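You operate a simulated robot arm through the tools that you are given. There is no shell and no other tool.

The job below is to be done with a simulated two-armed robot. You get a single attempt, and the scene is never put back.

## Task
Open the low inlet valve, shut off the leaking circuit and set the shell flow.
Fine: shut the leaking circuit's wheel and valve and stand the orange tag under it; the shell circuit's flow is on its plate. Set down upright: orange tag.
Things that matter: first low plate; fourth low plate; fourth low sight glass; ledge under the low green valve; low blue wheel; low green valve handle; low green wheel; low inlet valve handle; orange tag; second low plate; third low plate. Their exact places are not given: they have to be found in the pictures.

It is judged by the outcome, as a careful person would: the job done as asked, and still so three seconds after it is handed in. It fails if anything else is knocked over, pushed out of place, dropped, spilled or broken.

## Robot
Two 6-joint arms with fingered hands on one trunk, on a base that moves. Base frame: it is fixed to the floor where the robot stands at the start and does not move with it; the origin is under the middle of the robot, x ahead of it, y to its left, z up. Lengths are in mm, angles in rad, forces in N, time in s.
The left shoulder is at the start at [70, 191, 1398], the right one opposite. With the tool pointing down near the work surface each hand reaches from about 480 to 920 mm from the robot's upright axis, wherever it stands, measured 20 degrees to its own side. Places, roughly: first low plate [-2800, 2400, 800]; fourth low plate [-3200, 1800, 800]; fourth low sight glass [-3100, 1900, 1000]; ledge under the low green valve [-3100, 2000, 700]; low blue wheel [-3200, 1900, 800]; low green valve handle [-3100, 2000, 900]; low green wheel [-3000, 2100, 800]; low inlet valve handle [-2600, 2700, 900]; orange tag [-2750, 2500, 750]; second low plate [-2900, 2200, 800]; third low plate [-3100, 2000, 800]. Payload 4.7 kg a hand.
The TCP of each hand is the grasp point between the finger pads, 36 mm short of the fingertips. In the tool frame z runs along the fingers and y along their closing line. The gripper opens to 120 mm; its body begins 42 mm behind the TCP. The gripper is a hand of 5 fingers: y runs from the thumb to the fingers, the wrist lies at [-18, -113, -198] in the tool frame.
Orientation is told as [roll, pitch, yaw] about the base's x, y, z axes, in that order, counted from this pose: with the fingers straight down and the wrist toward the robot, the tool's x, y and z point along [0, 1, 0], [1, 0, 0] and [0, 0, -1] of the base frame.

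## Interface
- The arms move only by the tool nudge_tool. It takes "left_series", "right_series" or both (then of equal length, played together; a hand with none holds still); each is a list of rows, each a list of 6 numbers: the shift along the base's x, y, z in mm, then the turn, a rotation vector about the base's x, y, z in rad. In form: [[dx, dy, dz, ax, ay, az], ...]. A call has 1 to 20 rows; each row shifts and turns the commanded pose from where the row before left it. Rows are played at 5 a second. More than 50 mm and 0.15 rad between two rows, and nothing of the call is played. Where a pose cannot be reached the arm comes as near as it can. A force on the tool above 40 N (or 10 N above the force at the start of the call, whichever is more), or a blocked arm, ends the call early, and 0.2 s more pass. In this call time passes only in rows, and 0.2 s behind the last. It gives the time, the measured TCP pose, the force on the tool (base axes), the opening and the grip force at its end, in the units of the frame above (readings bear some noise), with the torque about the TCP (base axes, N m) and any sound that the robot's microphone picked up.
- Cameras (640 x 400 px; columns grow to the right, rows downward): "scene" is now at [133.1, 4, 1615]; the picture's right is [0.05, -1.00, 0.00], its down [-0.67, -0.03, -0.74] and it looks along [0.74, 0.04, -0.67] (base axes); focal length 283 px, centre (320, 200). "left" rides on the left gripper at [-72, -91, -143] in its tool frame; the picture's right is [-0.80, -0.28, 0.53], its down [0.53, -0.73, 0.42] and it looks along [0.27, 0.62, 0.74] (tool axes); focal length 234 px, centre (320, 200). "right" rides on the right gripper at [72, -91, -143] in its tool frame; the picture's right is [-0.80, 0.28, -0.53], its down [-0.53, -0.73, 0.43] and it looks along [-0.27, 0.62, 0.74] (tool axes); focal length 234 px, centre (320, 200).
- capture(camera): a new picture of that camera. No time passes.
- lift_body(by): slides the trunk up (or, below 0, down) by that many mm; the arms and the scene camera ride with it, the base frame stays. It gives what a move gives, with no picture.
- roll_base(legs): drives the robot by 1 to 6 legs, each [ahead, left, turn to the left] in mm, mm and rad, along the robot's own axes; the way and the turn of a leg run together, so that a leg with both is an arc; at most 1500 mm and 3.142 rad a leg. The arms and the cameras ride along, it lands a little off, and it stops where it bumps. It gives what a move gives.
- curl_fingers(index, middle, ring, little, thumb_bend, thumb_turn, hand): sets how far each is bent, from 0 (flat) to 1 (curled in); at 0.3 the hand is open as for a grip, at 0.7 the pads meet at the TCP. One left out holds its place. A second passes; each finger stops where it meets its share of the squeeze, and holds until it gets a number again. It is the only way to open and close the hand. It gives what a move gives, with no picture; readings hold the bend of each and the force on index, middle, ring, little, thumb and palm. thumb_turn goes from beside the hand (0) to across from the fingers (1), as for a grip.
- head_to(pan, tilt): turns the head with the scene camera to pan (to the left, within 1.501 rad either way) and tilt (down, from -0.506 to 1.204), counted from straight ahead of the robot. It gives what a move gives.
- point_at(camera, pixels): there is no depth. For up to 12 entries [column, row, z] of the newest picture of that camera ("zoom" is the newest enlarged one), the place [x, y] in the base frame at which the ray of that pixel passes the height z, good to about 3 mm. No time passes.
- inspect(camera, box): a new picture of the part [left, top, right, bottom] of that camera's present view, enlarged. No time passes.
- finish_job(): hands the job in; it is judged then, once.

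Leave the grippers open and the arms clear of the work at the hand-in unless told otherwise.

The tools are called after "Call:" as a command line: name --argument value ..., lists and objects as JSON in quotes. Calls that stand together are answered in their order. nudge_tool: Moves the arms, as the interface text tells. Its arguments: {"type":"object","properties":{"left_series":{"type":"array","items":{"type":"array","items":{"type":"number"}}},"right_series":{"type":"array","items":{"type":"array","items":{"type":"number"}}}},"required":[]} The other tools are called the same way: lift_body (by) moves the trunk up or down; curl_fingers (index, middle, ring, little, thumb_bend, thumb_turn, hand) moves the fingers one by one; roll_base (legs) drives the base; head_to (pan, tilt) turns the head that bears the scene camera; capture (camera) takes a picture; point_at (camera, pixels) gives the place at which the rays of pixels pass given heights; inspect (camera, box) takes an enlarged picture of a part of a camera's view; finish_job () hands the job in.

At the start:

```text
t: 0.0
left_eef_pos: [649.7, 280.8, 1032.6]
left_ee_rot: [0.0, -0.001, 0.001]
left_wrist_force: [-0.1, 0.3, -0.4]
left_torque: [0.0, 0.0, 0.0]
left_grip_width: 119.4
left_grasp_force: 0.0
left_shape: jaw
left_bend: [0.3, 0.3, 0.3, 0.3, 0.3, 0.98]
left_finger forces: [0.0, 0.1, 0.1, 0.0, 0.0, 0.0]
right_eef_pos: [655.1, -270.7, 1173.7]
right_ee_rot: [0.001, 0.002, 0.001]
right_wrist_force: [-1.1, -0.1, 0.9]
right_torque: [0.0, 0.01, -0.01]
right_grip_width: 119.5
right_grasp_force: 0.0
right_shape: jaw
right_bend: [0.3, 0.3, 0.3, 0.3, 0.3, 0.98]
right_finger forces: [0.1, 0.1, 0.0, 0.0, 0.0, 0.1]
trunk travel left (down, up): [-875.0, 65.0]
robot x, y, heading: [-0.7, -2.6, -0.002]
head pan, tilt (commanded): [0.049, 0.738]
```

scene: 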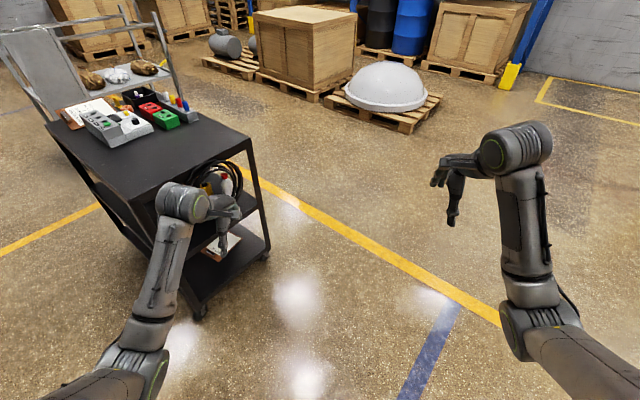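
right: 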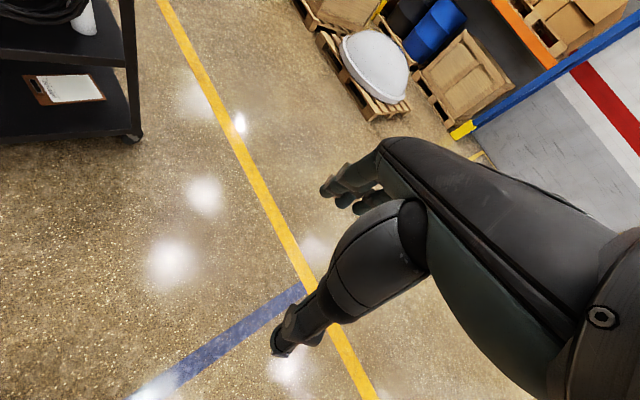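
left: 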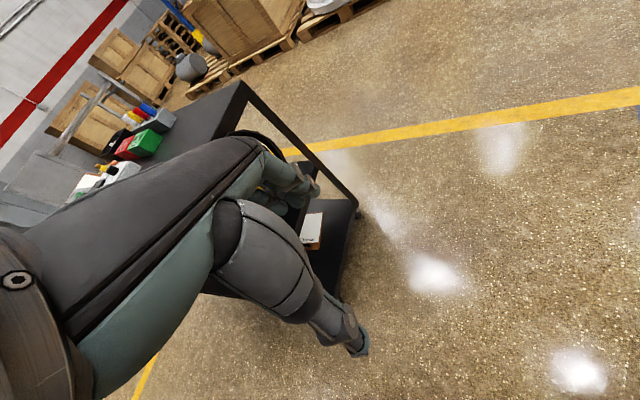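

The work lies behind me and to the left, around [-2900, 2200]. I'll turn the head left first to see what is in the way.

Call:
head_to --pan 1.5 --tilt 0.4

Call:
capture --camera "scene"

```text
t: 1.6
left_eef_pos: [649.3, 282.4, 1033.0]
left_ee_rot: [-0.001, 0.0, 0.0]
left_wrist_force: [-0.7, 0.2, 0.5]
left_torque: [-0.02, -0.02, -0.02]
left_grip_width: 119.7
left_grasp_force: 0.0
left_shape: jaw
left_bend: [0.3, 0.3, 0.3, 0.3, 0.3, 0.98]
left_finger forces: [0.0, 0.0, 0.0, 0.1, 0.0, 0.1]
right_eef_pos: [654.1, -271.5, 1174.1]
right_ee_rot: [-0.001, -0.001, 0.001]
right_wrist_force: [0.5, 0.1, 0.5]
right_torque: [0.01, -0.01, -0.01]
right_grip_width: 119.8
right_grasp_force: 0.1
right_shape: jaw
right_bend: [0.3, 0.3, 0.3, 0.3, 0.3, 0.98]
right_finger forces: [0.1, 0.0, 0.1, 0.0, 0.1, 0.0]
trunk travel left (down, up): [-875.0, 65.0]
robot x, y, heading: [-0.2, 0.2, -0.005]
head pan, tilt (commanded): [1.499, 0.4]
```

```text
taken
```

scene: 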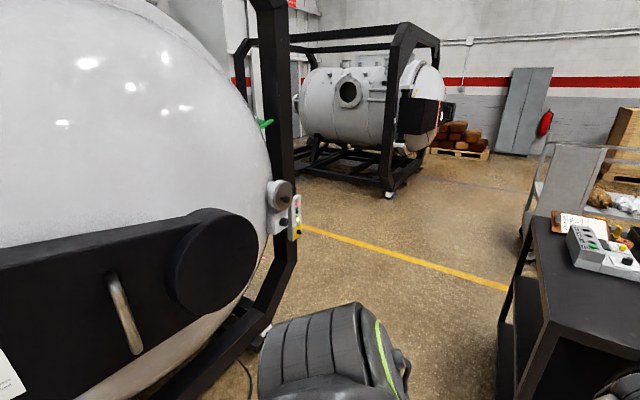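

A large machine stands close on the left. I'll look to the right side and straight ahead at low tilt to learn the free space before turning.

Call:
head_to --pan -1.5 --tilt 0.4

Call:
capture --camera "scene"

Call:
head_to --pan 0.8 --tilt 0.6

Call:
capture --camera "scene"

```text
t: 4.2
left_eef_pos: [649.1, 282.0, 1032.3]
left_ee_rot: [-0.001, 0.002, 0.001]
left_wrist_force: [0.0, -0.2, -0.1]
left_torque: [-0.03, 0.0, 0.02]
left_grip_width: 119.6
left_grasp_force: 0.1
left_shape: jaw
left_bend: [0.3, 0.3, 0.3, 0.3, 0.3, 0.98]
left_finger forces: [0.1, 0.0, 0.0, 0.0, 0.0, 0.0]
right_eef_pos: [654.5, -271.9, 1174.5]
right_ee_rot: [-0.001, 0.0, 0.0]
right_wrist_force: [-0.5, 0.0, -0.1]
right_torque: [-0.02, 0.03, 0.02]
right_grip_width: 119.6
right_grasp_force: 0.0
right_shape: jaw
right_bend: [0.3, 0.3, 0.3, 0.3, 0.3, 0.98]
right_finger forces: [0.1, 0.0, 0.0, 0.0, 0.0, 0.0]
trunk travel left (down, up): [-875.0, 65.0]
robot x, y, heading: [0.3, 2.9, -0.0]
head pan, tilt (commanded): [-1.499, 0.4]
```

```text
taken
```

scene: 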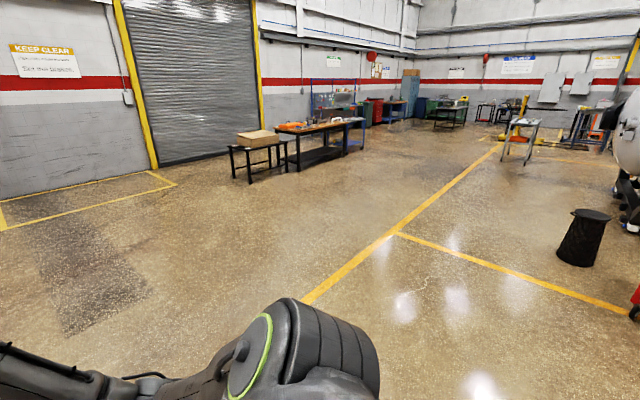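

```text
t: 6.3
left_eef_pos: [650.0, 281.2, 1033.1]
left_ee_rot: [0.0, -0.001, 0.001]
left_wrist_force: [1.2, -0.2, -0.1]
left_torque: [0.04, -0.03, 0.0]
left_grip_width: 119.8
left_grasp_force: 0.0
left_shape: jaw
left_bend: [0.3, 0.3, 0.3, 0.3, 0.3, 0.98]
left_finger forces: [0.0, 0.0, 0.0, 0.0, 0.0, 0.1]
right_eef_pos: [655.5, -271.6, 1175.1]
right_ee_rot: [-0.001, -0.001, 0.0]
right_wrist_force: [-0.3, 0.2, -0.1]
right_torque: [-0.02, 0.02, -0.01]
right_grip_width: 119.6
right_grasp_force: 0.0
right_shape: jaw
right_bend: [0.3, 0.3, 0.3, 0.3, 0.3, 0.98]
right_finger forces: [0.0, 0.0, 0.0, 0.0, 0.1, 0.1]
trunk travel left (down, up): [-875.0, 65.0]
robot x, y, heading: [2.0, 2.4, -0.001]
head pan, tilt (commanded): [0.799, 0.6]
```

```text
taken
```

scene: 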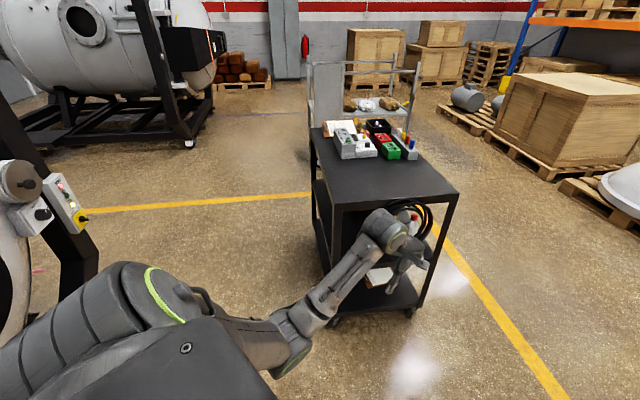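

The right side (−y) is open floor, so I'll turn right a quarter turn in place, away from the cart, then look again.

Call:
roll_base --legs '[[0, 0, -1.57]]'

Call:
head_to --pan -1.5 --tilt 0.35

Call:
capture --camera "scene"

```text
t: 10.7
left_eef_pos: [294.3, -643.7, 1031.8]
left_ee_rot: [0.001, 0.0, -1.552]
left_wrist_force: [0.0, 0.7, 0.3]
left_torque: [-0.01, -0.02, -0.02]
left_grip_width: 119.7
left_grasp_force: 0.1
left_shape: jaw
left_bend: [0.3, 0.3, 0.3, 0.3, 0.3, 0.98]
left_finger forces: [0.1, 0.0, 0.0, 0.1, 0.1, 0.0]
right_eef_pos: [-257.8, -659.4, 1174.6]
right_ee_rot: [0.001, 0.0, -1.553]
right_wrist_force: [0.3, 0.8, 0.0]
right_torque: [0.0, 0.02, -0.01]
right_grip_width: 119.6
right_grasp_force: 0.0
right_shape: jaw
right_bend: [0.3, 0.3, 0.3, 0.3, 0.3, 0.98]
right_finger forces: [0.0, 0.1, 0.0, 0.0, 0.0, 0.0]
trunk travel left (down, up): [-875.0, 65.0]
robot x, y, heading: [1.9, -2.8, -1.557]
head pan, tilt (commanded): [0.799, 0.6]
```

```text
t: 12.8
left_eef_pos: [293.2, -644.9, 1031.0]
left_ee_rot: [-0.001, 0.001, -1.552]
left_wrist_force: [-0.1, -0.6, -0.1]
left_torque: [-0.01, -0.07, -0.03]
left_grip_width: 119.4
left_grasp_force: 0.1
left_shape: jaw
left_bend: [0.3, 0.3, 0.3, 0.3, 0.3, 0.98]
left_finger forces: [0.0, 0.0, 0.0, 0.1, 0.1, 0.0]
right_eef_pos: [-259.1, -658.5, 1174.6]
right_ee_rot: [0.0, 0.0, -1.551]
right_wrist_force: [-0.1, 0.7, 0.8]
right_torque: [-0.01, 0.01, 0.0]
right_grip_width: 119.6
right_grasp_force: 0.1
right_shape: jaw
right_bend: [0.3, 0.3, 0.3, 0.3, 0.3, 0.98]
right_finger forces: [0.0, 0.1, 0.1, 0.0, 0.1, 0.0]
trunk travel left (down, up): [-875.0, 65.0]
robot x, y, heading: [-0.6, 1.5, -1.557]
head pan, tilt (commanded): [-1.499, 0.351]
```

```text
taken
```

scene: 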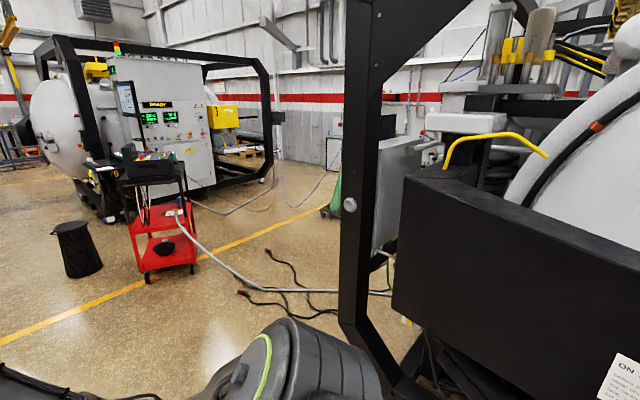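

Looking along −x: the near machine's frame on the right, a red cart and cables on the floor ahead. I'll find where these stand on the floor (z=0).

Call:
point_at --camera "scene" --pixels '[[148, 282, 0], [193, 270, 0], [80, 270, 0], [400, 385, 0], [350, 330, 0], [330, 310, 0], [240, 293, 0], [320, 215, 0], [270, 180, 0], [330, 215, 0], [105, 218, 0], [390, 290, 0]]'

```text
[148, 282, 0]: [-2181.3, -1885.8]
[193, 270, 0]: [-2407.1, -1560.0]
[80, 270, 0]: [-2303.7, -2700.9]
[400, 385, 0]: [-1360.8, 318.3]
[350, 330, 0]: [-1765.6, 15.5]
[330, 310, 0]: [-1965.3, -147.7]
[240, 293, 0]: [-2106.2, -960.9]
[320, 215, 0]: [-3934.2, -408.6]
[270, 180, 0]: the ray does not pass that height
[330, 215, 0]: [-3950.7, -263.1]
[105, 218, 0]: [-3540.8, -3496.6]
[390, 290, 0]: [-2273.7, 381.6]
```

The near machine's frame foot is at about [-1361, 318]. I'll move 500 mm away from the machine first (ahead, along −y), then turn right to face −x and look.

Call:
roll_base --legs '[[500, 0, 0], [0, 0, -1.57]]'

Call:
head_to --pan 0.0 --tilt 0.4

Call:
capture --camera "scene"

Call:
head_to --pan -0.8 --tilt 0.3

Call:
capture --camera "scene"

```text
t: 19.6
left_eef_pos: [-609.0, -819.0, 1032.3]
left_ee_rot: [0.0, 0.001, -3.056]
left_wrist_force: [0.2, -0.2, -0.2]
left_torque: [-0.01, -0.02, 0.0]
left_grip_width: 119.5
left_grasp_force: 0.1
left_shape: jaw
left_bend: [0.3, 0.3, 0.3, 0.3, 0.3, 0.98]
left_finger forces: [0.0, 0.0, 0.1, 0.1, 0.0, 0.1]
right_eef_pos: [-661.2, -269.5, 1175.6]
right_ee_rot: [0.001, 0.001, -3.054]
right_wrist_force: [-0.2, -0.7, 0.1]
right_torque: [-0.01, 0.02, -0.03]
right_grip_width: 119.8
right_grasp_force: 0.1
right_shape: jaw
right_bend: [0.3, 0.3, 0.3, 0.3, 0.3, 0.98]
right_finger forces: [0.1, 0.0, 0.0, 0.1, 0.1, 0.1]
trunk travel left (down, up): [-875.0, 65.0]
robot x, y, heading: [12.0, -479.7, -3.051]
head pan, tilt (commanded): [-1.499, 0.351]
```

```text
t: 21.1
left_eef_pos: [-609.0, -819.3, 1031.9]
left_ee_rot: [-0.001, 0.001, -3.056]
left_wrist_force: [-0.8, 0.7, 0.8]
left_torque: [-0.05, 0.01, -0.05]
left_grip_width: 119.6
left_grasp_force: 0.1
left_shape: jaw
left_bend: [0.3, 0.3, 0.3, 0.3, 0.3, 0.98]
left_finger forces: [0.0, 0.0, 0.0, 0.0, 0.1, 0.0]
right_eef_pos: [-662.5, -268.6, 1175.1]
right_ee_rot: [-0.001, 0.0, -3.056]
right_wrist_force: [0.0, 0.4, 0.6]
right_torque: [0.01, -0.03, 0.0]
right_grip_width: 119.6
right_grasp_force: 0.1
right_shape: jaw
right_bend: [0.3, 0.3, 0.3, 0.3, 0.3, 0.98]
right_finger forces: [0.0, 0.0, 0.0, 0.0, 0.0, 0.1]
trunk travel left (down, up): [-875.0, 65.0]
robot x, y, heading: [14.3, -481.6, -3.056]
head pan, tilt (commanded): [0.0, 0.4]
```

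```text
taken
```

scene: 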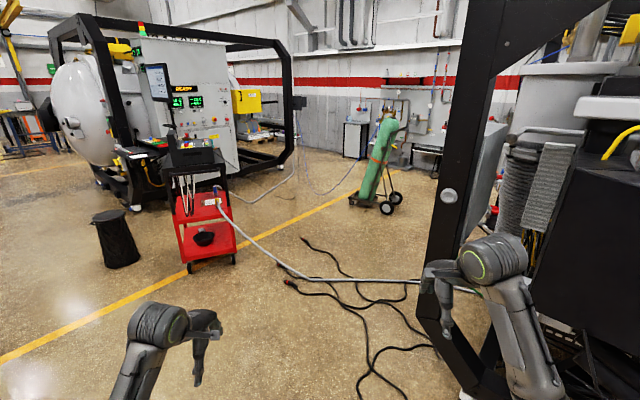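

```text
t: 22.3
left_eef_pos: [-609.6, -819.3, 1031.6]
left_ee_rot: [0.0, -0.001, -3.057]
left_wrist_force: [1.2, 0.6, -0.2]
left_torque: [0.0, 0.01, -0.03]
left_grip_width: 119.8
left_grasp_force: 0.0
left_shape: jaw
left_bend: [0.3, 0.3, 0.3, 0.3, 0.3, 0.98]
left_finger forces: [0.0, 0.0, 0.0, 0.0, 0.0, 0.0]
right_eef_pos: [-661.6, -269.5, 1174.3]
right_ee_rot: [0.0, 0.001, -3.055]
right_wrist_force: [0.1, 0.9, -0.1]
right_torque: [-0.03, 0.01, -0.01]
right_grip_width: 119.5
right_grasp_force: 0.1
right_shape: jaw
right_bend: [0.3, 0.3, 0.3, 0.3, 0.3, 0.98]
right_finger forces: [0.1, 0.1, 0.0, 0.0, 0.1, 0.0]
trunk travel left (down, up): [-875.0, 65.0]
robot x, y, heading: [11.7, -484.2, -3.058]
head pan, tilt (commanded): [-0.799, 0.3]
```

```text
taken
```

scene: 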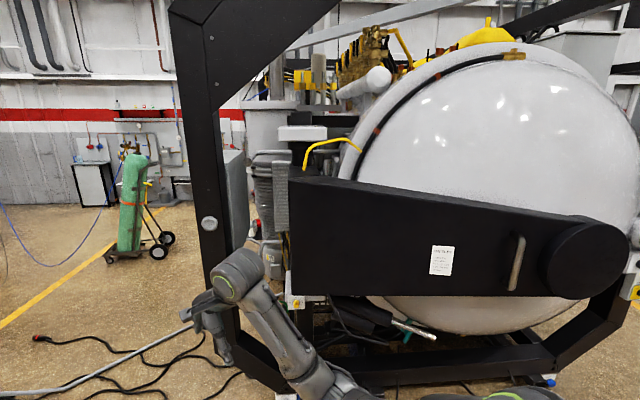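

The aisle between the near machine's post and the red cart looks passable; a green gas cylinder cart stands further on. I'll locate the floor points of those in the present picture.

Call:
point_at --camera "scene" --pixels '[[125, 262, 0], [168, 242, 0], [110, 205, 0], [265, 385, 0], [45, 340, 0], [200, 300, 0], [550, 383, 0]]'

```text
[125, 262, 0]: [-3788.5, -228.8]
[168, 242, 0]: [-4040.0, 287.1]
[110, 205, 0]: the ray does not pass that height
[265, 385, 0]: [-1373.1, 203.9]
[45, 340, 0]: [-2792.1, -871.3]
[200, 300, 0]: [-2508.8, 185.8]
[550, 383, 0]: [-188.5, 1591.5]
```

The machine's front foot is near [-1373, 204] and the door faces me, so the valves must be on its far side, reached through the aisle to the left. I'll drive ahead 1500 mm along −x, then turn right to face along the machine's side, and look.

Call:
roll_base --legs '[[1500, 0, 0], [0, 0, -0.79]]'

Call:
head_to --pan 0.0 --tilt 0.35

Call:
capture --camera "scene"

Call:
head_to --pan -0.9 --tilt 0.35

Call:
capture --camera "scene"

```text
t: 31.7
left_eef_pos: [-2117.9, -386.1, 1031.0]
left_ee_rot: [-0.001, -0.001, 2.422]
left_wrist_force: [-1.1, -0.1, 0.4]
left_torque: [-0.02, 0.02, 0.01]
left_grip_width: 119.7
left_grasp_force: 0.0
left_shape: jaw
left_bend: [0.3, 0.3, 0.3, 0.3, 0.3, 0.98]
left_finger forces: [0.0, 0.0, 0.1, 0.0, 0.1, 0.1]
right_eef_pos: [-1756.7, 32.1, 1174.8]
right_ee_rot: [-0.001, -0.002, 2.423]
right_wrist_force: [-0.3, 0.5, -0.3]
right_torque: [0.0, -0.04, 0.01]
right_grip_width: 119.4
right_grasp_force: 0.0
right_shape: jaw
right_bend: [0.3, 0.3, 0.3, 0.3, 0.3, 0.98]
right_finger forces: [0.0, 0.0, 0.0, 0.0, 0.0, 0.1]
trunk travel left (down, up): [-875.0, 65.0]
robot x, y, heading: [-1437.1, -601.4, 2.425]
head pan, tilt (commanded): [-0.799, 0.3]
```

```text
t: 32.8
left_eef_pos: [-2116.8, -385.6, 1031.4]
left_ee_rot: [0.001, -0.002, 2.423]
left_wrist_force: [-0.4, 0.4, 0.5]
left_torque: [0.03, -0.01, 0.0]
left_grip_width: 119.8
left_grasp_force: 0.1
left_shape: jaw
left_bend: [0.3, 0.3, 0.3, 0.3, 0.3, 0.98]
left_finger forces: [0.1, 0.0, 0.0, 0.0, 0.0, 0.1]
right_eef_pos: [-1757.1, 32.7, 1173.7]
right_ee_rot: [0.001, -0.002, 2.423]
right_wrist_force: [-0.3, 0.4, -0.2]
right_torque: [0.03, -0.03, -0.01]
right_grip_width: 119.8
right_grasp_force: 0.0
right_shape: jaw
right_bend: [0.3, 0.3, 0.3, 0.3, 0.3, 0.98]
right_finger forces: [0.0, 0.0, 0.0, 0.0, 0.0, 0.0]
trunk travel left (down, up): [-875.0, 65.0]
robot x, y, heading: [-1443.8, -599.4, 2.425]
head pan, tilt (commanded): [0.0, 0.351]
```

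```text
taken
```

scene: 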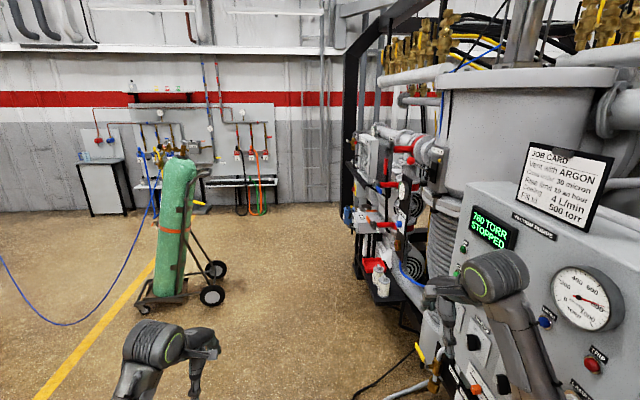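

```text
t: 34.0
left_eef_pos: [-2117.2, -385.7, 1030.4]
left_ee_rot: [0.0, -0.001, 2.423]
left_wrist_force: [0.7, 0.8, -0.4]
left_torque: [0.01, 0.03, 0.01]
left_grip_width: 119.3
left_grasp_force: 0.1
left_shape: jaw
left_bend: [0.3, 0.3, 0.3, 0.3, 0.3, 0.98]
left_finger forces: [0.0, 0.0, 0.1, 0.0, 0.0, 0.0]
right_eef_pos: [-1757.2, 32.8, 1175.5]
right_ee_rot: [0.0, -0.002, 2.422]
right_wrist_force: [0.2, -0.1, 0.0]
right_torque: [-0.01, -0.02, 0.01]
right_grip_width: 119.5
right_grasp_force: 0.1
right_shape: jaw
right_bend: [0.3, 0.3, 0.3, 0.3, 0.3, 0.98]
right_finger forces: [0.1, 0.0, 0.0, 0.0, 0.1, 0.1]
trunk travel left (down, up): [-875.0, 65.0]
robot x, y, heading: [-1442.6, -603.9, 2.421]
head pan, tilt (commanded): [-0.901, 0.351]
```

```text
taken
```

scene: 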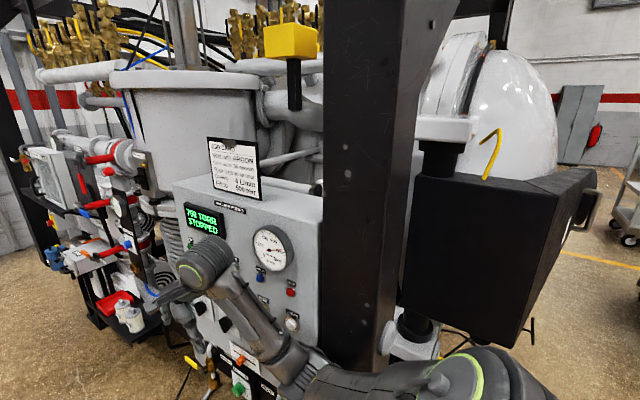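

I see a job card and, beyond it, a bank of red-handled valves at the machine's rear (around (380,190) in the first picture). I'll read the job card enlarged.

Call:
inspect --camera "scene" --box '[180, 120, 320, 210]'

Call:
head_to --pan -0.2 --tilt 0.3

Call:
inspect --camera "scene" --box '[240, 100, 440, 230]'

```text
4.44 times, centred on (250, 165) of scene
```

zoom: 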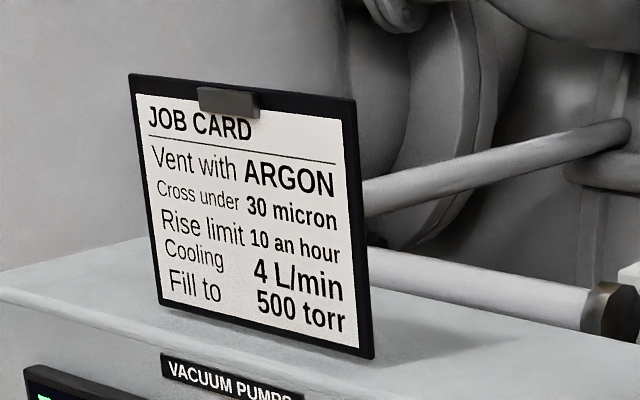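

```text
t: 35.1
left_eef_pos: [-2116.8, -385.6, 1031.3]
left_ee_rot: [0.0, 0.0, 2.423]
left_wrist_force: [0.0, 0.2, 0.8]
left_torque: [0.0, 0.01, 0.0]
left_grip_width: 119.5
left_grasp_force: 0.0
left_shape: jaw
left_bend: [0.3, 0.3, 0.3, 0.3, 0.3, 0.98]
left_finger forces: [0.0, 0.1, 0.0, 0.0, 0.0, 0.0]
right_eef_pos: [-1757.9, 33.1, 1175.6]
right_ee_rot: [0.0, -0.003, 2.422]
right_wrist_force: [-0.9, -0.7, 0.9]
right_torque: [0.01, -0.01, -0.02]
right_grip_width: 119.5
right_grasp_force: 0.0
right_shape: jaw
right_bend: [0.3, 0.3, 0.3, 0.3, 0.3, 0.98]
right_finger forces: [0.0, 0.1, 0.2, 0.0, 0.1, 0.1]
trunk travel left (down, up): [-875.0, 65.0]
robot x, y, heading: [-1442.1, -605.6, 2.423]
head pan, tilt (commanded): [-0.201, 0.3]
```

```text
3.08 times, centred on (340, 165) of scene
```

zoom: 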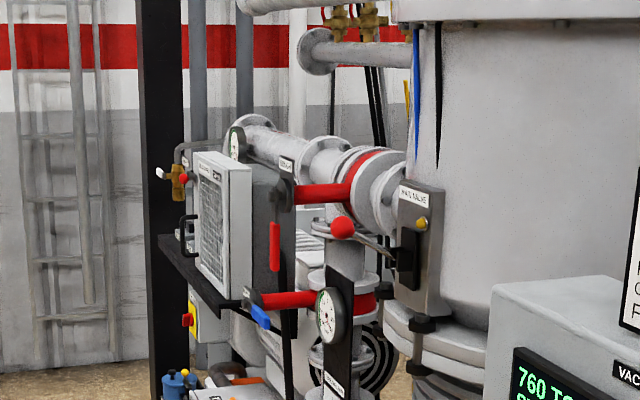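

The low valve bank is still hidden farther back. I'll shift 300 mm left into the middle of the aisle, then drive 1500 mm on along the machine's side.

Call:
roll_base --legs '[[0, 300, 0], [1500, 0, 0]]'

Call:
head_to --pan -0.3 --tilt 0.35

Call:
capture --camera "scene"

Call:
head_to --pan 0.4 --tilt 0.5

Call:
capture --camera "scene"

```text
t: 44.2
left_eef_pos: [-3449.1, 365.6, 1031.4]
left_ee_rot: [0.001, 0.002, 2.434]
left_wrist_force: [-0.4, 0.2, 0.7]
left_torque: [0.0, 0.0, 0.02]
left_grip_width: 119.6
left_grasp_force: 0.0
left_shape: jaw
left_bend: [0.3, 0.3, 0.3, 0.3, 0.3, 0.98]
left_finger forces: [0.0, 0.0, 0.0, 0.1, 0.1, 0.0]
right_eef_pos: [-3094.5, 788.6, 1175.2]
right_ee_rot: [0.0, 0.0, 2.435]
right_wrist_force: [0.6, -0.6, -0.9]
right_torque: [-0.01, -0.01, 0.03]
right_grip_width: 119.5
right_grasp_force: 0.0
right_shape: jaw
right_bend: [0.3, 0.3, 0.3, 0.3, 0.3, 0.98]
right_finger forces: [0.0, 0.0, 0.0, 0.1, 0.0, 0.0]
trunk travel left (down, up): [-875.0, 65.0]
robot x, y, heading: [-2773.0, 160.3, 2.436]
head pan, tilt (commanded): [-0.201, 0.3]
```

```text
t: 44.9
left_eef_pos: [-3450.4, 365.4, 1032.0]
left_ee_rot: [0.0, 0.001, 2.435]
left_wrist_force: [0.5, 0.6, 0.1]
left_torque: [0.06, 0.01, 0.01]
left_grip_width: 119.6
left_grasp_force: 0.0
left_shape: jaw
left_bend: [0.3, 0.3, 0.3, 0.3, 0.3, 0.98]
left_finger forces: [0.0, 0.1, 0.0, 0.0, 0.0, 0.1]
right_eef_pos: [-3095.4, 788.8, 1174.0]
right_ee_rot: [-0.001, -0.002, 2.435]
right_wrist_force: [-0.2, 0.1, -0.4]
right_torque: [-0.02, 0.0, 0.01]
right_grip_width: 119.4
right_grasp_force: 0.0
right_shape: jaw
right_bend: [0.3, 0.3, 0.3, 0.3, 0.3, 0.98]
right_finger forces: [0.1, 0.0, 0.0, 0.0, 0.0, 0.0]
trunk travel left (down, up): [-875.0, 65.0]
robot x, y, heading: [-2769.2, 155.2, 2.436]
head pan, tilt (commanded): [-0.3, 0.351]
```

```text
taken
```

scene: 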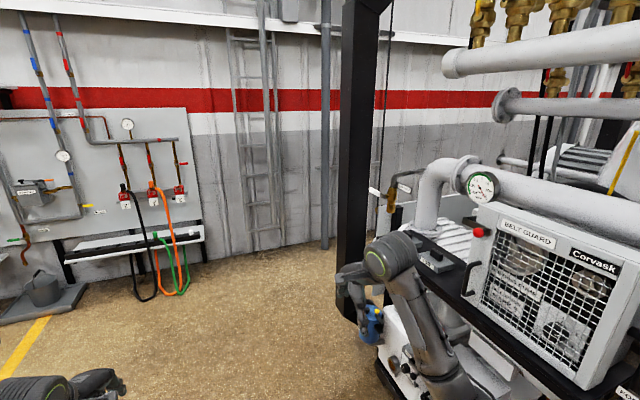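

```text
t: 45.9
left_eef_pos: [-3450.4, 365.1, 1030.6]
left_ee_rot: [0.002, 0.001, 2.435]
left_wrist_force: [-0.4, -0.3, -0.5]
left_torque: [0.03, 0.0, 0.0]
left_grip_width: 119.5
left_grasp_force: 0.1
left_shape: jaw
left_bend: [0.3, 0.3, 0.3, 0.3, 0.3, 0.98]
left_finger forces: [0.0, 0.1, 0.0, 0.1, 0.0, 0.1]
right_eef_pos: [-3095.2, 788.0, 1173.9]
right_ee_rot: [0.0, -0.001, 2.434]
right_wrist_force: [-0.7, -0.2, 0.1]
right_torque: [0.0, -0.05, -0.01]
right_grip_width: 119.8
right_grasp_force: 0.1
right_shape: jaw
right_bend: [0.3, 0.3, 0.3, 0.3, 0.3, 0.98]
right_finger forces: [0.1, 0.0, 0.0, 0.1, 0.0, 0.0]
trunk travel left (down, up): [-875.0, 65.0]
robot x, y, heading: [-2778.0, 157.7, 2.434]
head pan, tilt (commanded): [0.4, 0.499]
```

```text
taken
```

scene: 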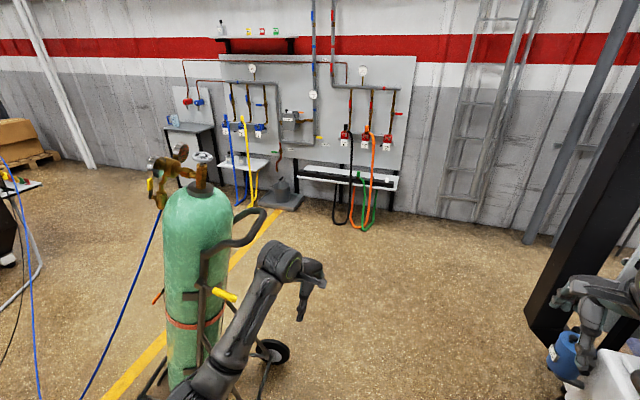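

The green cylinder is close on my left. I'll measure its floor points and the wall in this picture before going on.

Call:
point_at --camera "scene" --pixels '[[275, 365, 0], [190, 395, 0], [240, 395, 0], [345, 218, 0], [530, 240, 0], [575, 340, 0], [275, 208, 0], [440, 215, 0]]'

Call:
head_to --pan -0.2 --tilt 0.7

Call:
capture --camera "scene"

```text
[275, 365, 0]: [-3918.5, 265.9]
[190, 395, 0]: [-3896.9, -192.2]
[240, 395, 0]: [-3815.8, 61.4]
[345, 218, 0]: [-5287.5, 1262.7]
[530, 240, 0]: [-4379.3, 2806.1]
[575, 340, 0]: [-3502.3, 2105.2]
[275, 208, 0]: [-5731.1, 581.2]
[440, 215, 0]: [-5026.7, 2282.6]
```

```text
t: 46.9
left_eef_pos: [-3449.4, 365.8, 1032.1]
left_ee_rot: [-0.001, 0.0, 2.435]
left_wrist_force: [0.0, -0.9, -0.3]
left_torque: [0.01, -0.03, 0.02]
left_grip_width: 119.5
left_grasp_force: 0.0
left_shape: jaw
left_bend: [0.3, 0.3, 0.3, 0.3, 0.3, 0.98]
left_finger forces: [0.1, 0.0, 0.0, 0.0, 0.1, 0.0]
right_eef_pos: [-3094.9, 788.4, 1175.4]
right_ee_rot: [0.0, -0.001, 2.436]
right_wrist_force: [-1.2, -0.5, 0.4]
right_torque: [-0.02, 0.02, 0.0]
right_grip_width: 119.6
right_grasp_force: 0.0
right_shape: jaw
right_bend: [0.3, 0.3, 0.3, 0.3, 0.3, 0.98]
right_finger forces: [0.0, 0.0, 0.0, 0.0, 0.0, 0.0]
trunk travel left (down, up): [-875.0, 65.0]
robot x, y, heading: [-2771.3, 158.4, 2.438]
head pan, tilt (commanded): [-0.201, 0.7]
```

```text
taken
```

scene: 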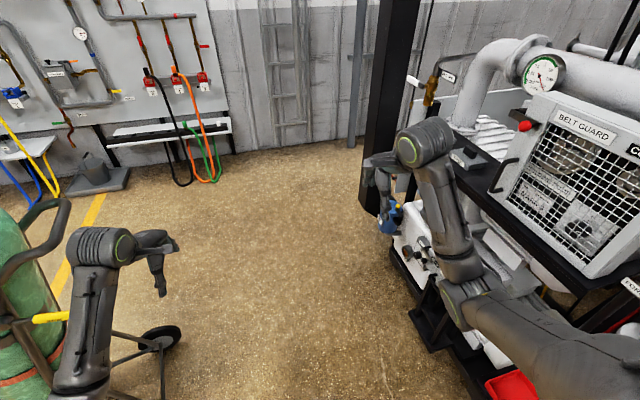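

I'll measure the floor along the gap ahead: rear post foot, machine's lower edge and wall base.

Call:
point_at --camera "scene" --pixels '[[375, 212, 0], [415, 335, 0], [470, 395, 0], [390, 255, 0], [290, 142, 0], [355, 135, 0], [160, 160, 0], [175, 345, 0], [120, 185, 0], [400, 220, 400]]'

```text
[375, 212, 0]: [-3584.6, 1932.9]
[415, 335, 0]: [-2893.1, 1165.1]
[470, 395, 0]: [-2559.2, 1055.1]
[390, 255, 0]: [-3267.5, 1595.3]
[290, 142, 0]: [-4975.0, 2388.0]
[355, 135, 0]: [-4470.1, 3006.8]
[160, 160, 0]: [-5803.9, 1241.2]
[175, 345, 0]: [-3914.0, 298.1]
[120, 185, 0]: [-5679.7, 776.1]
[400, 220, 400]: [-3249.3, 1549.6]
```

The rear post stands near [-3585, 1933], the wall about 1.4 m behind it, and the valve bank is inside the rear frame. I'll drive past the green cylinder into the open floor by the wall (about [-4276, 1150]), keeping right until past the cylinder.

Call:
roll_base --legs '[[1200, 0, 0], [590, 219, 0]]'

Call:
head_to --pan -1.2 --tilt 0.45

Call:
capture --camera "scene"

```text
t: 56.1
left_eef_pos: [-4953.2, 1339.3, 1031.8]
left_ee_rot: [0.001, 0.0, 2.45]
left_wrist_force: [0.0, -0.6, 1.0]
left_torque: [0.02, -0.03, -0.01]
left_grip_width: 119.7
left_grasp_force: 0.0
left_shape: jaw
left_bend: [0.3, 0.3, 0.3, 0.3, 0.3, 0.98]
left_finger forces: [0.0, 0.0, 0.1, 0.0, 0.0, 0.0]
right_eef_pos: [-4606.9, 1768.1, 1175.7]
right_ee_rot: [0.0, -0.001, 2.45]
right_wrist_force: [0.8, 0.3, -0.5]
right_torque: [-0.01, -0.03, 0.0]
right_grip_width: 119.6
right_grasp_force: 0.1
right_shape: jaw
right_bend: [0.3, 0.3, 0.3, 0.3, 0.3, 0.98]
right_finger forces: [0.0, 0.0, 0.0, 0.0, 0.0, 0.1]
trunk travel left (down, up): [-875.0, 65.0]
robot x, y, heading: [-4275.3, 1143.8, 2.45]
head pan, tilt (commanded): [-0.201, 0.7]
```

```text
t: 57.4
left_eef_pos: [-4955.0, 1340.7, 1031.0]
left_ee_rot: [0.0, 0.001, 2.45]
left_wrist_force: [-0.6, 0.8, 0.9]
left_torque: [-0.04, -0.02, 0.0]
left_grip_width: 119.8
left_grasp_force: 0.0
left_shape: jaw
left_bend: [0.3, 0.3, 0.3, 0.3, 0.3, 0.98]
left_finger forces: [0.0, 0.0, 0.0, 0.0, 0.0, 0.0]
right_eef_pos: [-4607.0, 1768.8, 1175.0]
right_ee_rot: [0.0, 0.0, 2.45]
right_wrist_force: [-0.3, -0.5, -0.1]
right_torque: [-0.03, 0.0, -0.04]
right_grip_width: 119.6
right_grasp_force: 0.1
right_shape: jaw
right_bend: [0.3, 0.3, 0.3, 0.3, 0.3, 0.98]
right_finger forces: [0.1, 0.1, 0.0, 0.1, 0.0, 0.1]
trunk travel left (down, up): [-875.0, 65.0]
robot x, y, heading: [-4275.9, 1142.0, 2.449]
head pan, tilt (commanded): [-1.201, 0.45]
```

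```text
taken
```

scene: 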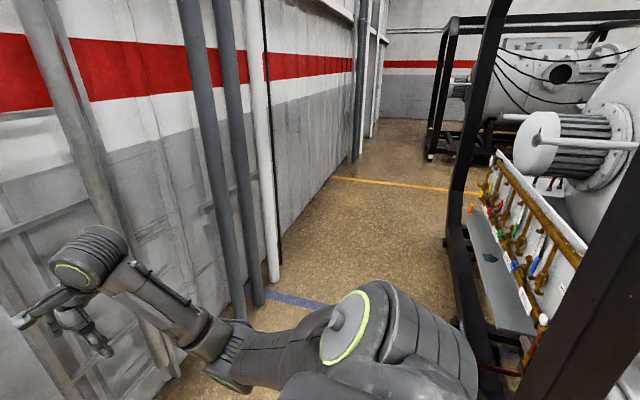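

The low valve bank with its ledge is visible at about (530,230) on the rear of the machine. I'll zoom in there.

Call:
inspect --camera "scene" --box '[440, 130, 600, 350]'

Call:
point_at --camera "scene" --pixels '[[545, 330, 700], [475, 215, 700], [525, 330, 700], [480, 385, 0], [455, 270, 0], [275, 290, 0], [240, 310, 0], [350, 160, 0], [600, 300, 700]]'

```text
1.82 times, centred on (520, 240) of scene
```

zoom: 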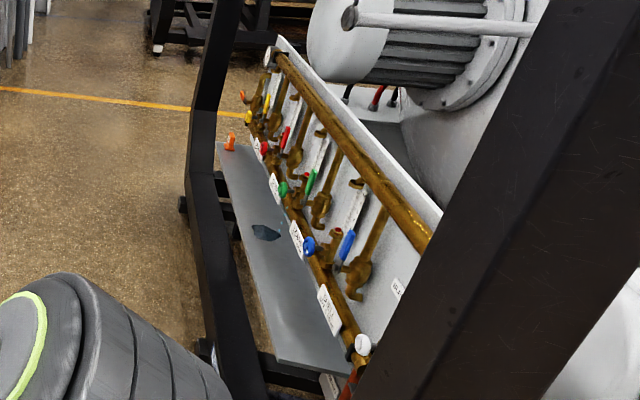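

```text
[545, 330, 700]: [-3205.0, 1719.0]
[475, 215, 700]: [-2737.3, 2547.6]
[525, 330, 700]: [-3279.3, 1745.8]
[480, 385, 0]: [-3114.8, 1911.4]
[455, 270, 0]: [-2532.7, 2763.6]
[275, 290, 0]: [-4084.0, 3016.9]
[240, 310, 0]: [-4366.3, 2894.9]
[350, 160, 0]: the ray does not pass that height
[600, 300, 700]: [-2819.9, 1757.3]
```

The bank shows four coloured circuits (yellow, red, green, blue handles), a wet spot on the ledge between green and blue, and the orange tag at the far end. I'll turn around right in place to face the bank.

Call:
roll_base --legs '[[0, 0, -3.03]]'

Call:
head_to --pan 0.5 --tilt 0.5

Call:
capture --camera "scene"

Call:
head_to --pan 1.4 --tilt 0.5

Call:
capture --camera "scene"

```text
t: 65.4
left_eef_pos: [-3590.6, 958.5, 1032.0]
left_ee_rot: [0.001, -0.001, -0.674]
left_wrist_force: [0.1, 0.2, -0.3]
left_torque: [0.0, 0.01, -0.01]
left_grip_width: 119.7
left_grasp_force: 0.1
left_shape: jaw
left_bend: [0.3, 0.3, 0.3, 0.3, 0.3, 0.98]
left_finger forces: [0.0, 0.0, 0.0, 0.1, 0.0, 0.0]
right_eef_pos: [-3931.1, 522.6, 1174.0]
right_ee_rot: [0.0, -0.003, -0.67]
right_wrist_force: [0.4, -0.6, -0.3]
right_torque: [-0.02, -0.02, -0.02]
right_grip_width: 119.6
right_grasp_force: 0.0
right_shape: jaw
right_bend: [0.3, 0.3, 0.3, 0.3, 0.3, 0.98]
right_finger forces: [0.0, 0.1, 0.0, 0.0, 0.0, 0.0]
trunk travel left (down, up): [-875.0, 65.0]
robot x, y, heading: [-4275.0, 1141.7, -0.677]
head pan, tilt (commanded): [-1.201, 0.45]
```

```text
t: 67.2
left_eef_pos: [-3591.1, 957.2, 1031.1]
left_ee_rot: [0.0, 0.001, -0.675]
left_wrist_force: [0.2, -0.5, -0.1]
left_torque: [-0.04, -0.02, 0.01]
left_grip_width: 119.7
left_grasp_force: 0.1
left_shape: jaw
left_bend: [0.3, 0.3, 0.3, 0.3, 0.3, 0.98]
left_finger forces: [0.0, 0.0, 0.0, 0.0, 0.1, 0.0]
right_eef_pos: [-3931.6, 523.1, 1174.6]
right_ee_rot: [0.0, -0.002, -0.672]
right_wrist_force: [0.3, -1.1, 1.2]
right_torque: [-0.02, 0.05, -0.01]
right_grip_width: 119.6
right_grasp_force: 0.1
right_shape: jaw
right_bend: [0.3, 0.3, 0.3, 0.3, 0.3, 0.98]
right_finger forces: [0.0, 0.1, 0.1, 0.0, 0.0, 0.1]
trunk travel left (down, up): [-875.0, 65.0]
robot x, y, heading: [-4271.3, 1147.1, -0.67]
head pan, tilt (commanded): [0.499, 0.499]
```

```text
taken
```

scene: 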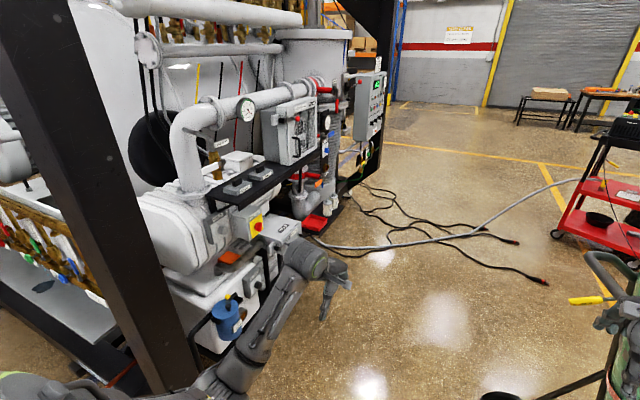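

```text
t: 68.4
left_eef_pos: [-3590.9, 958.5, 1032.3]
left_ee_rot: [0.0, -0.001, -0.673]
left_wrist_force: [0.7, 0.1, 0.2]
left_torque: [0.02, -0.03, 0.0]
left_grip_width: 119.5
left_grasp_force: 0.1
left_shape: jaw
left_bend: [0.3, 0.3, 0.3, 0.3, 0.3, 0.98]
left_finger forces: [0.0, 0.0, 0.1, 0.0, 0.1, 0.0]
right_eef_pos: [-3930.0, 523.2, 1174.4]
right_ee_rot: [0.001, -0.002, -0.672]
right_wrist_force: [-1.0, -0.9, -0.4]
right_torque: [0.01, 0.01, -0.01]
right_grip_width: 119.5
right_grasp_force: 0.0
right_shape: jaw
right_bend: [0.3, 0.3, 0.3, 0.3, 0.3, 0.98]
right_finger forces: [0.0, 0.0, 0.0, 0.1, 0.1, 0.1]
trunk travel left (down, up): [-875.0, 65.0]
robot x, y, heading: [-4275.7, 1144.0, -0.674]
head pan, tilt (commanded): [1.4, 0.499]
```

```text
taken
```

scene: 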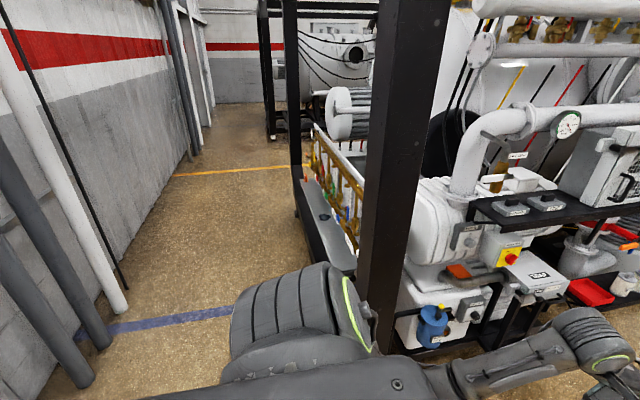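

I'll measure the corridor: wall-pipe feet, far post foot and ledge edges in this picture.

Call:
point_at --camera "scene" --pixels '[[122, 312, 0], [100, 345, 0], [85, 385, 0], [300, 218, 0], [297, 180, 700], [333, 275, 700], [355, 270, 700], [365, 340, 0], [195, 158, 0], [272, 140, 0]]'

```text
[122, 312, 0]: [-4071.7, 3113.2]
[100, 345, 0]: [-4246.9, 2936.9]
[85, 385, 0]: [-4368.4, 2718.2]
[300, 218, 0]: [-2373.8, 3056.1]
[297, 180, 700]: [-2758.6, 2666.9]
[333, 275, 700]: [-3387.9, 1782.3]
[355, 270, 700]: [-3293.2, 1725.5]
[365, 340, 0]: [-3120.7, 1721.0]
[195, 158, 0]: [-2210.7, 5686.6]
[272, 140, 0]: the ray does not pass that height
```

The ledge edge lies along heading 0.95, so I should face about −0.62. The wall pipes are about 1.3 m behind the ledge. I'll trim the heading, back off 420 mm, and slide left 1250 mm along the corridor.

Call:
roll_base --legs '[[0, 0, 0.056], [-420, 0, 0], [0, 1250, 0]]'

Call:
head_to --pan 0.3 --tilt 0.6

Call:
capture --camera "scene"

```text
t: 77.2
left_eef_pos: [-3248.7, 2271.9, 1031.4]
left_ee_rot: [-0.001, 0.001, -0.588]
left_wrist_force: [0.6, 0.5, 0.7]
left_torque: [0.01, 0.04, 0.04]
left_grip_width: 119.7
left_grasp_force: 0.1
left_shape: jaw
left_bend: [0.3, 0.3, 0.3, 0.3, 0.3, 0.98]
left_finger forces: [0.0, 0.0, 0.1, 0.0, 0.1, 0.0]
right_eef_pos: [-3551.5, 1809.7, 1175.2]
right_ee_rot: [-0.001, -0.004, -0.588]
right_wrist_force: [-0.4, 0.0, -0.6]
right_torque: [0.03, 0.01, 0.02]
right_grip_width: 119.8
right_grasp_force: 0.1
right_shape: jaw
right_bend: [0.3, 0.3, 0.3, 0.3, 0.3, 0.98]
right_finger forces: [0.1, 0.0, 0.0, 0.0, 0.1, 0.1]
trunk travel left (down, up): [-875.0, 65.0]
robot x, y, heading: [-3948.4, 2396.7, -0.589]
head pan, tilt (commanded): [1.4, 0.499]
```

```text
t: 78.5
left_eef_pos: [-3251.0, 2271.1, 1031.8]
left_ee_rot: [-0.001, 0.0, -0.588]
left_wrist_force: [-0.8, 0.8, 0.6]
left_torque: [0.0, 0.01, -0.02]
left_grip_width: 119.8
left_grasp_force: 0.1
left_shape: jaw
left_bend: [0.3, 0.3, 0.3, 0.3, 0.3, 0.98]
left_finger forces: [0.0, 0.0, 0.0, 0.1, 0.0, 0.0]
right_eef_pos: [-3551.9, 1809.5, 1175.3]
right_ee_rot: [0.0, 0.0, -0.591]
right_wrist_force: [-0.5, 0.2, -0.2]
right_torque: [-0.02, -0.02, 0.02]
right_grip_width: 119.5
right_grasp_force: 0.1
right_shape: jaw
right_bend: [0.3, 0.3, 0.3, 0.3, 0.3, 0.98]
right_finger forces: [0.0, 0.0, 0.1, 0.1, 0.1, 0.0]
trunk travel left (down, up): [-875.0, 65.0]
robot x, y, heading: [-3948.0, 2402.5, -0.587]
head pan, tilt (commanded): [0.3, 0.6]
```

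```text
taken
```

scene: 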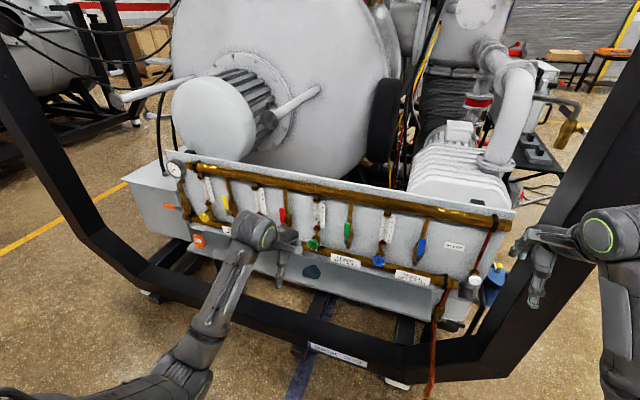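

I now face the bank. I see four circuits with handles (yellow, red, green, blue), wheels, plates, and the orange tag at (198,240). Let me zoom in on parts.

Call:
inspect --camera "scene" --box '[150, 140, 310, 260]'

Call:
inspect --camera "scene" --box '[280, 170, 440, 300]'

Call:
inspect --camera "scene" --box '[370, 190, 530, 310]'

```text
3.33 times, centred on (230, 200) of scene
```

zoom: 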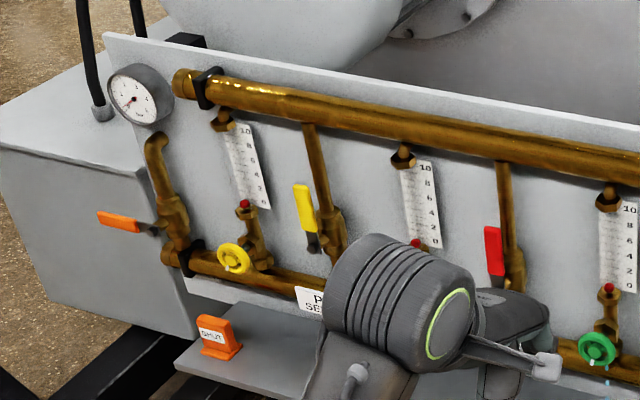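

```text
3.08 times, centred on (360, 235) of scene
```

zoom: 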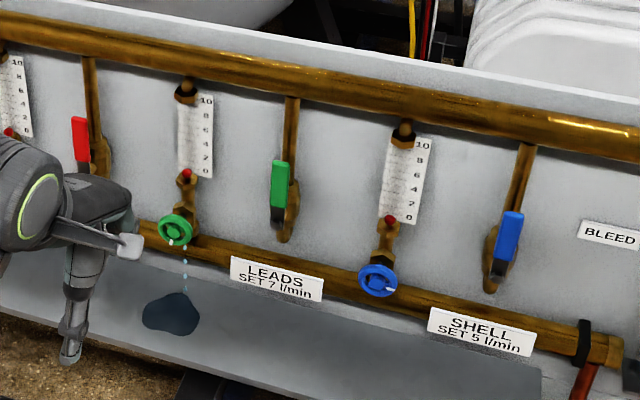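

```text
3.33 times, centred on (450, 250) of scene
```

zoom: 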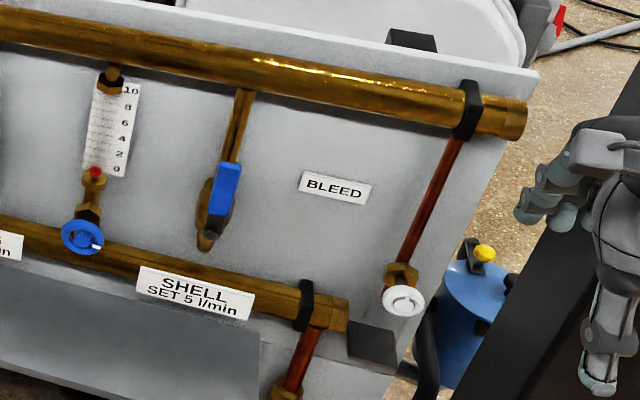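

The picture is clear: the inlet's orange lever lies crosswise (shut); the green circuit "LEADS" drips at its wheel onto the ledge; the blue circuit "SHELL – SET 5 l/min". The orange "SHUT" tag stands at the ledge's left end (198,240). I'll draw both hands back 150 mm and the left one to the side, for a clear view.

Call:
nudge_tool --left_series '[[-41.6, 27.7, 0, 0, 0, 0], [-41.6, 27.7, 0, 0, 0, 0], [-41.6, 27.7, 0, 0, 0, 0], [27.7, 41.6, 0, 0, 0, 0], [27.7, 41.6, 0, 0, 0, 0], [27.7, 41.6, 0, 0, 0, 0], [27.7, 41.6, 0, 0, 0, 0]]' --right_series '[[-41.6, 27.7, 0, 0, 0, 0], [-41.6, 27.7, 0, 0, 0, 0], [-41.6, 27.7, 0, 0, 0, 0], [-27.7, -41.6, 0, 0, 0, 0], [-27.7, -41.6, 0, 0, 0, 0], [-27.7, -41.6, 0, 0, 0, 0], [0, 0, 0, 0, 0, 0]]'

Call:
head_to --pan 0.1 --tilt 0.75

Call:
capture --camera "scene"

```text
t: 80.2
left_eef_pos: [-3265.0, 2518.0, 1031.8]
left_ee_rot: [-0.004, 0.0, -0.587]
left_wrist_force: [1.7, 0.2, 0.0]
left_torque: [-0.06, 0.02, 0.0]
left_grip_width: 119.7
left_grasp_force: 0.1
left_shape: jaw
left_bend: [0.3, 0.3, 0.3, 0.3, 0.3, 0.98]
left_finger forces: [0.1, 0.1, 0.0, 0.0, 0.0, 0.0]
right_eef_pos: [-3758.9, 1716.8, 1131.9]
right_ee_rot: [-0.002, 0.0, -0.589]
right_wrist_force: [0.3, 0.3, 0.2]
right_torque: [0.01, 0.01, 0.0]
right_grip_width: 119.8
right_grasp_force: 0.2
right_shape: jaw
right_bend: [0.3, 0.3, 0.3, 0.3, 0.3, 0.98]
right_finger forces: [0.1, 0.0, 0.0, 0.1, 0.1, 0.1]
right hand out of reach, approached as far as the arm can: row 1, 2, 3
trunk travel left (down, up): [-875.0, 65.0]
robot x, y, heading: [-3945.5, 2397.0, -0.587]
head pan, tilt (commanded): [0.3, 0.6]
```

```text
t: 80.9
left_eef_pos: [-3266.7, 2516.2, 1034.3]
left_ee_rot: [0.0, -0.001, -0.588]
left_wrist_force: [0.4, 0.0, 0.9]
left_torque: [0.0, 0.01, -0.01]
left_grip_width: 119.9
left_grasp_force: 0.0
left_shape: jaw
left_bend: [0.3, 0.3, 0.3, 0.3, 0.3, 0.98]
left_finger forces: [0.0, 0.0, 0.0, 0.1, 0.0, 0.0]
right_eef_pos: [-3760.7, 1715.6, 1131.2]
right_ee_rot: [0.0, -0.002, -0.589]
right_wrist_force: [0.7, -0.4, 0.4]
right_torque: [-0.02, 0.01, -0.01]
right_grip_width: 120.0
right_grasp_force: 0.0
right_shape: jaw
right_bend: [0.3, 0.3, 0.3, 0.3, 0.3, 0.98]
right_finger forces: [0.0, 0.0, 0.0, 0.1, 0.1, 0.1]
trunk travel left (down, up): [-875.0, 65.0]
robot x, y, heading: [-3948.3, 2399.2, -0.587]
head pan, tilt (commanded): [0.099, 0.75]
```

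```text
taken
```

scene: 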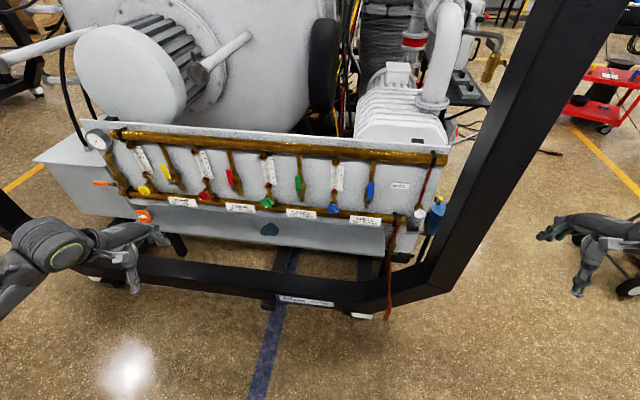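

Whole bank visible now. I'll zoom in on the left half and the right half to read plates and get exact pixels.

Call:
inspect --camera "scene" --box '[75, 115, 255, 228]'

Call:
point_at --camera "zoom" --pixels '[[30, 68, 900], [93, 263, 850], [250, 345, 700]]'

Call:
inspect --camera "scene" --box '[245, 135, 425, 248]'

```text
3.54 times, centred on (165, 172) of scene
```

zoom: 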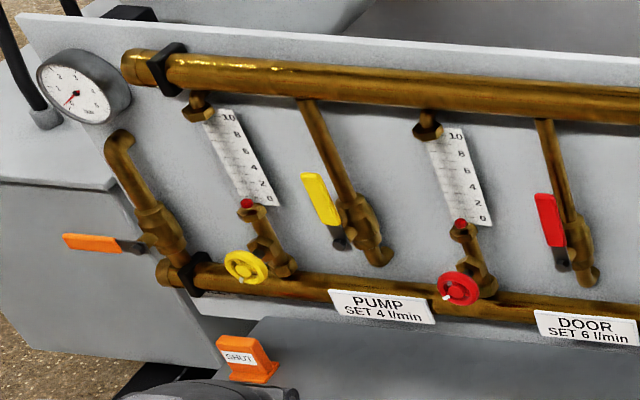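

```text
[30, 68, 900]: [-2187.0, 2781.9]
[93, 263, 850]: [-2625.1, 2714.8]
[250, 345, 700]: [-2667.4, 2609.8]
```

```text
3.54 times, centred on (335, 192) of scene
```

zoom: 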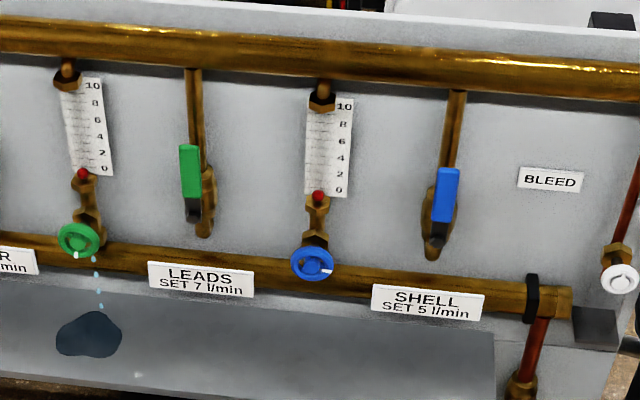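

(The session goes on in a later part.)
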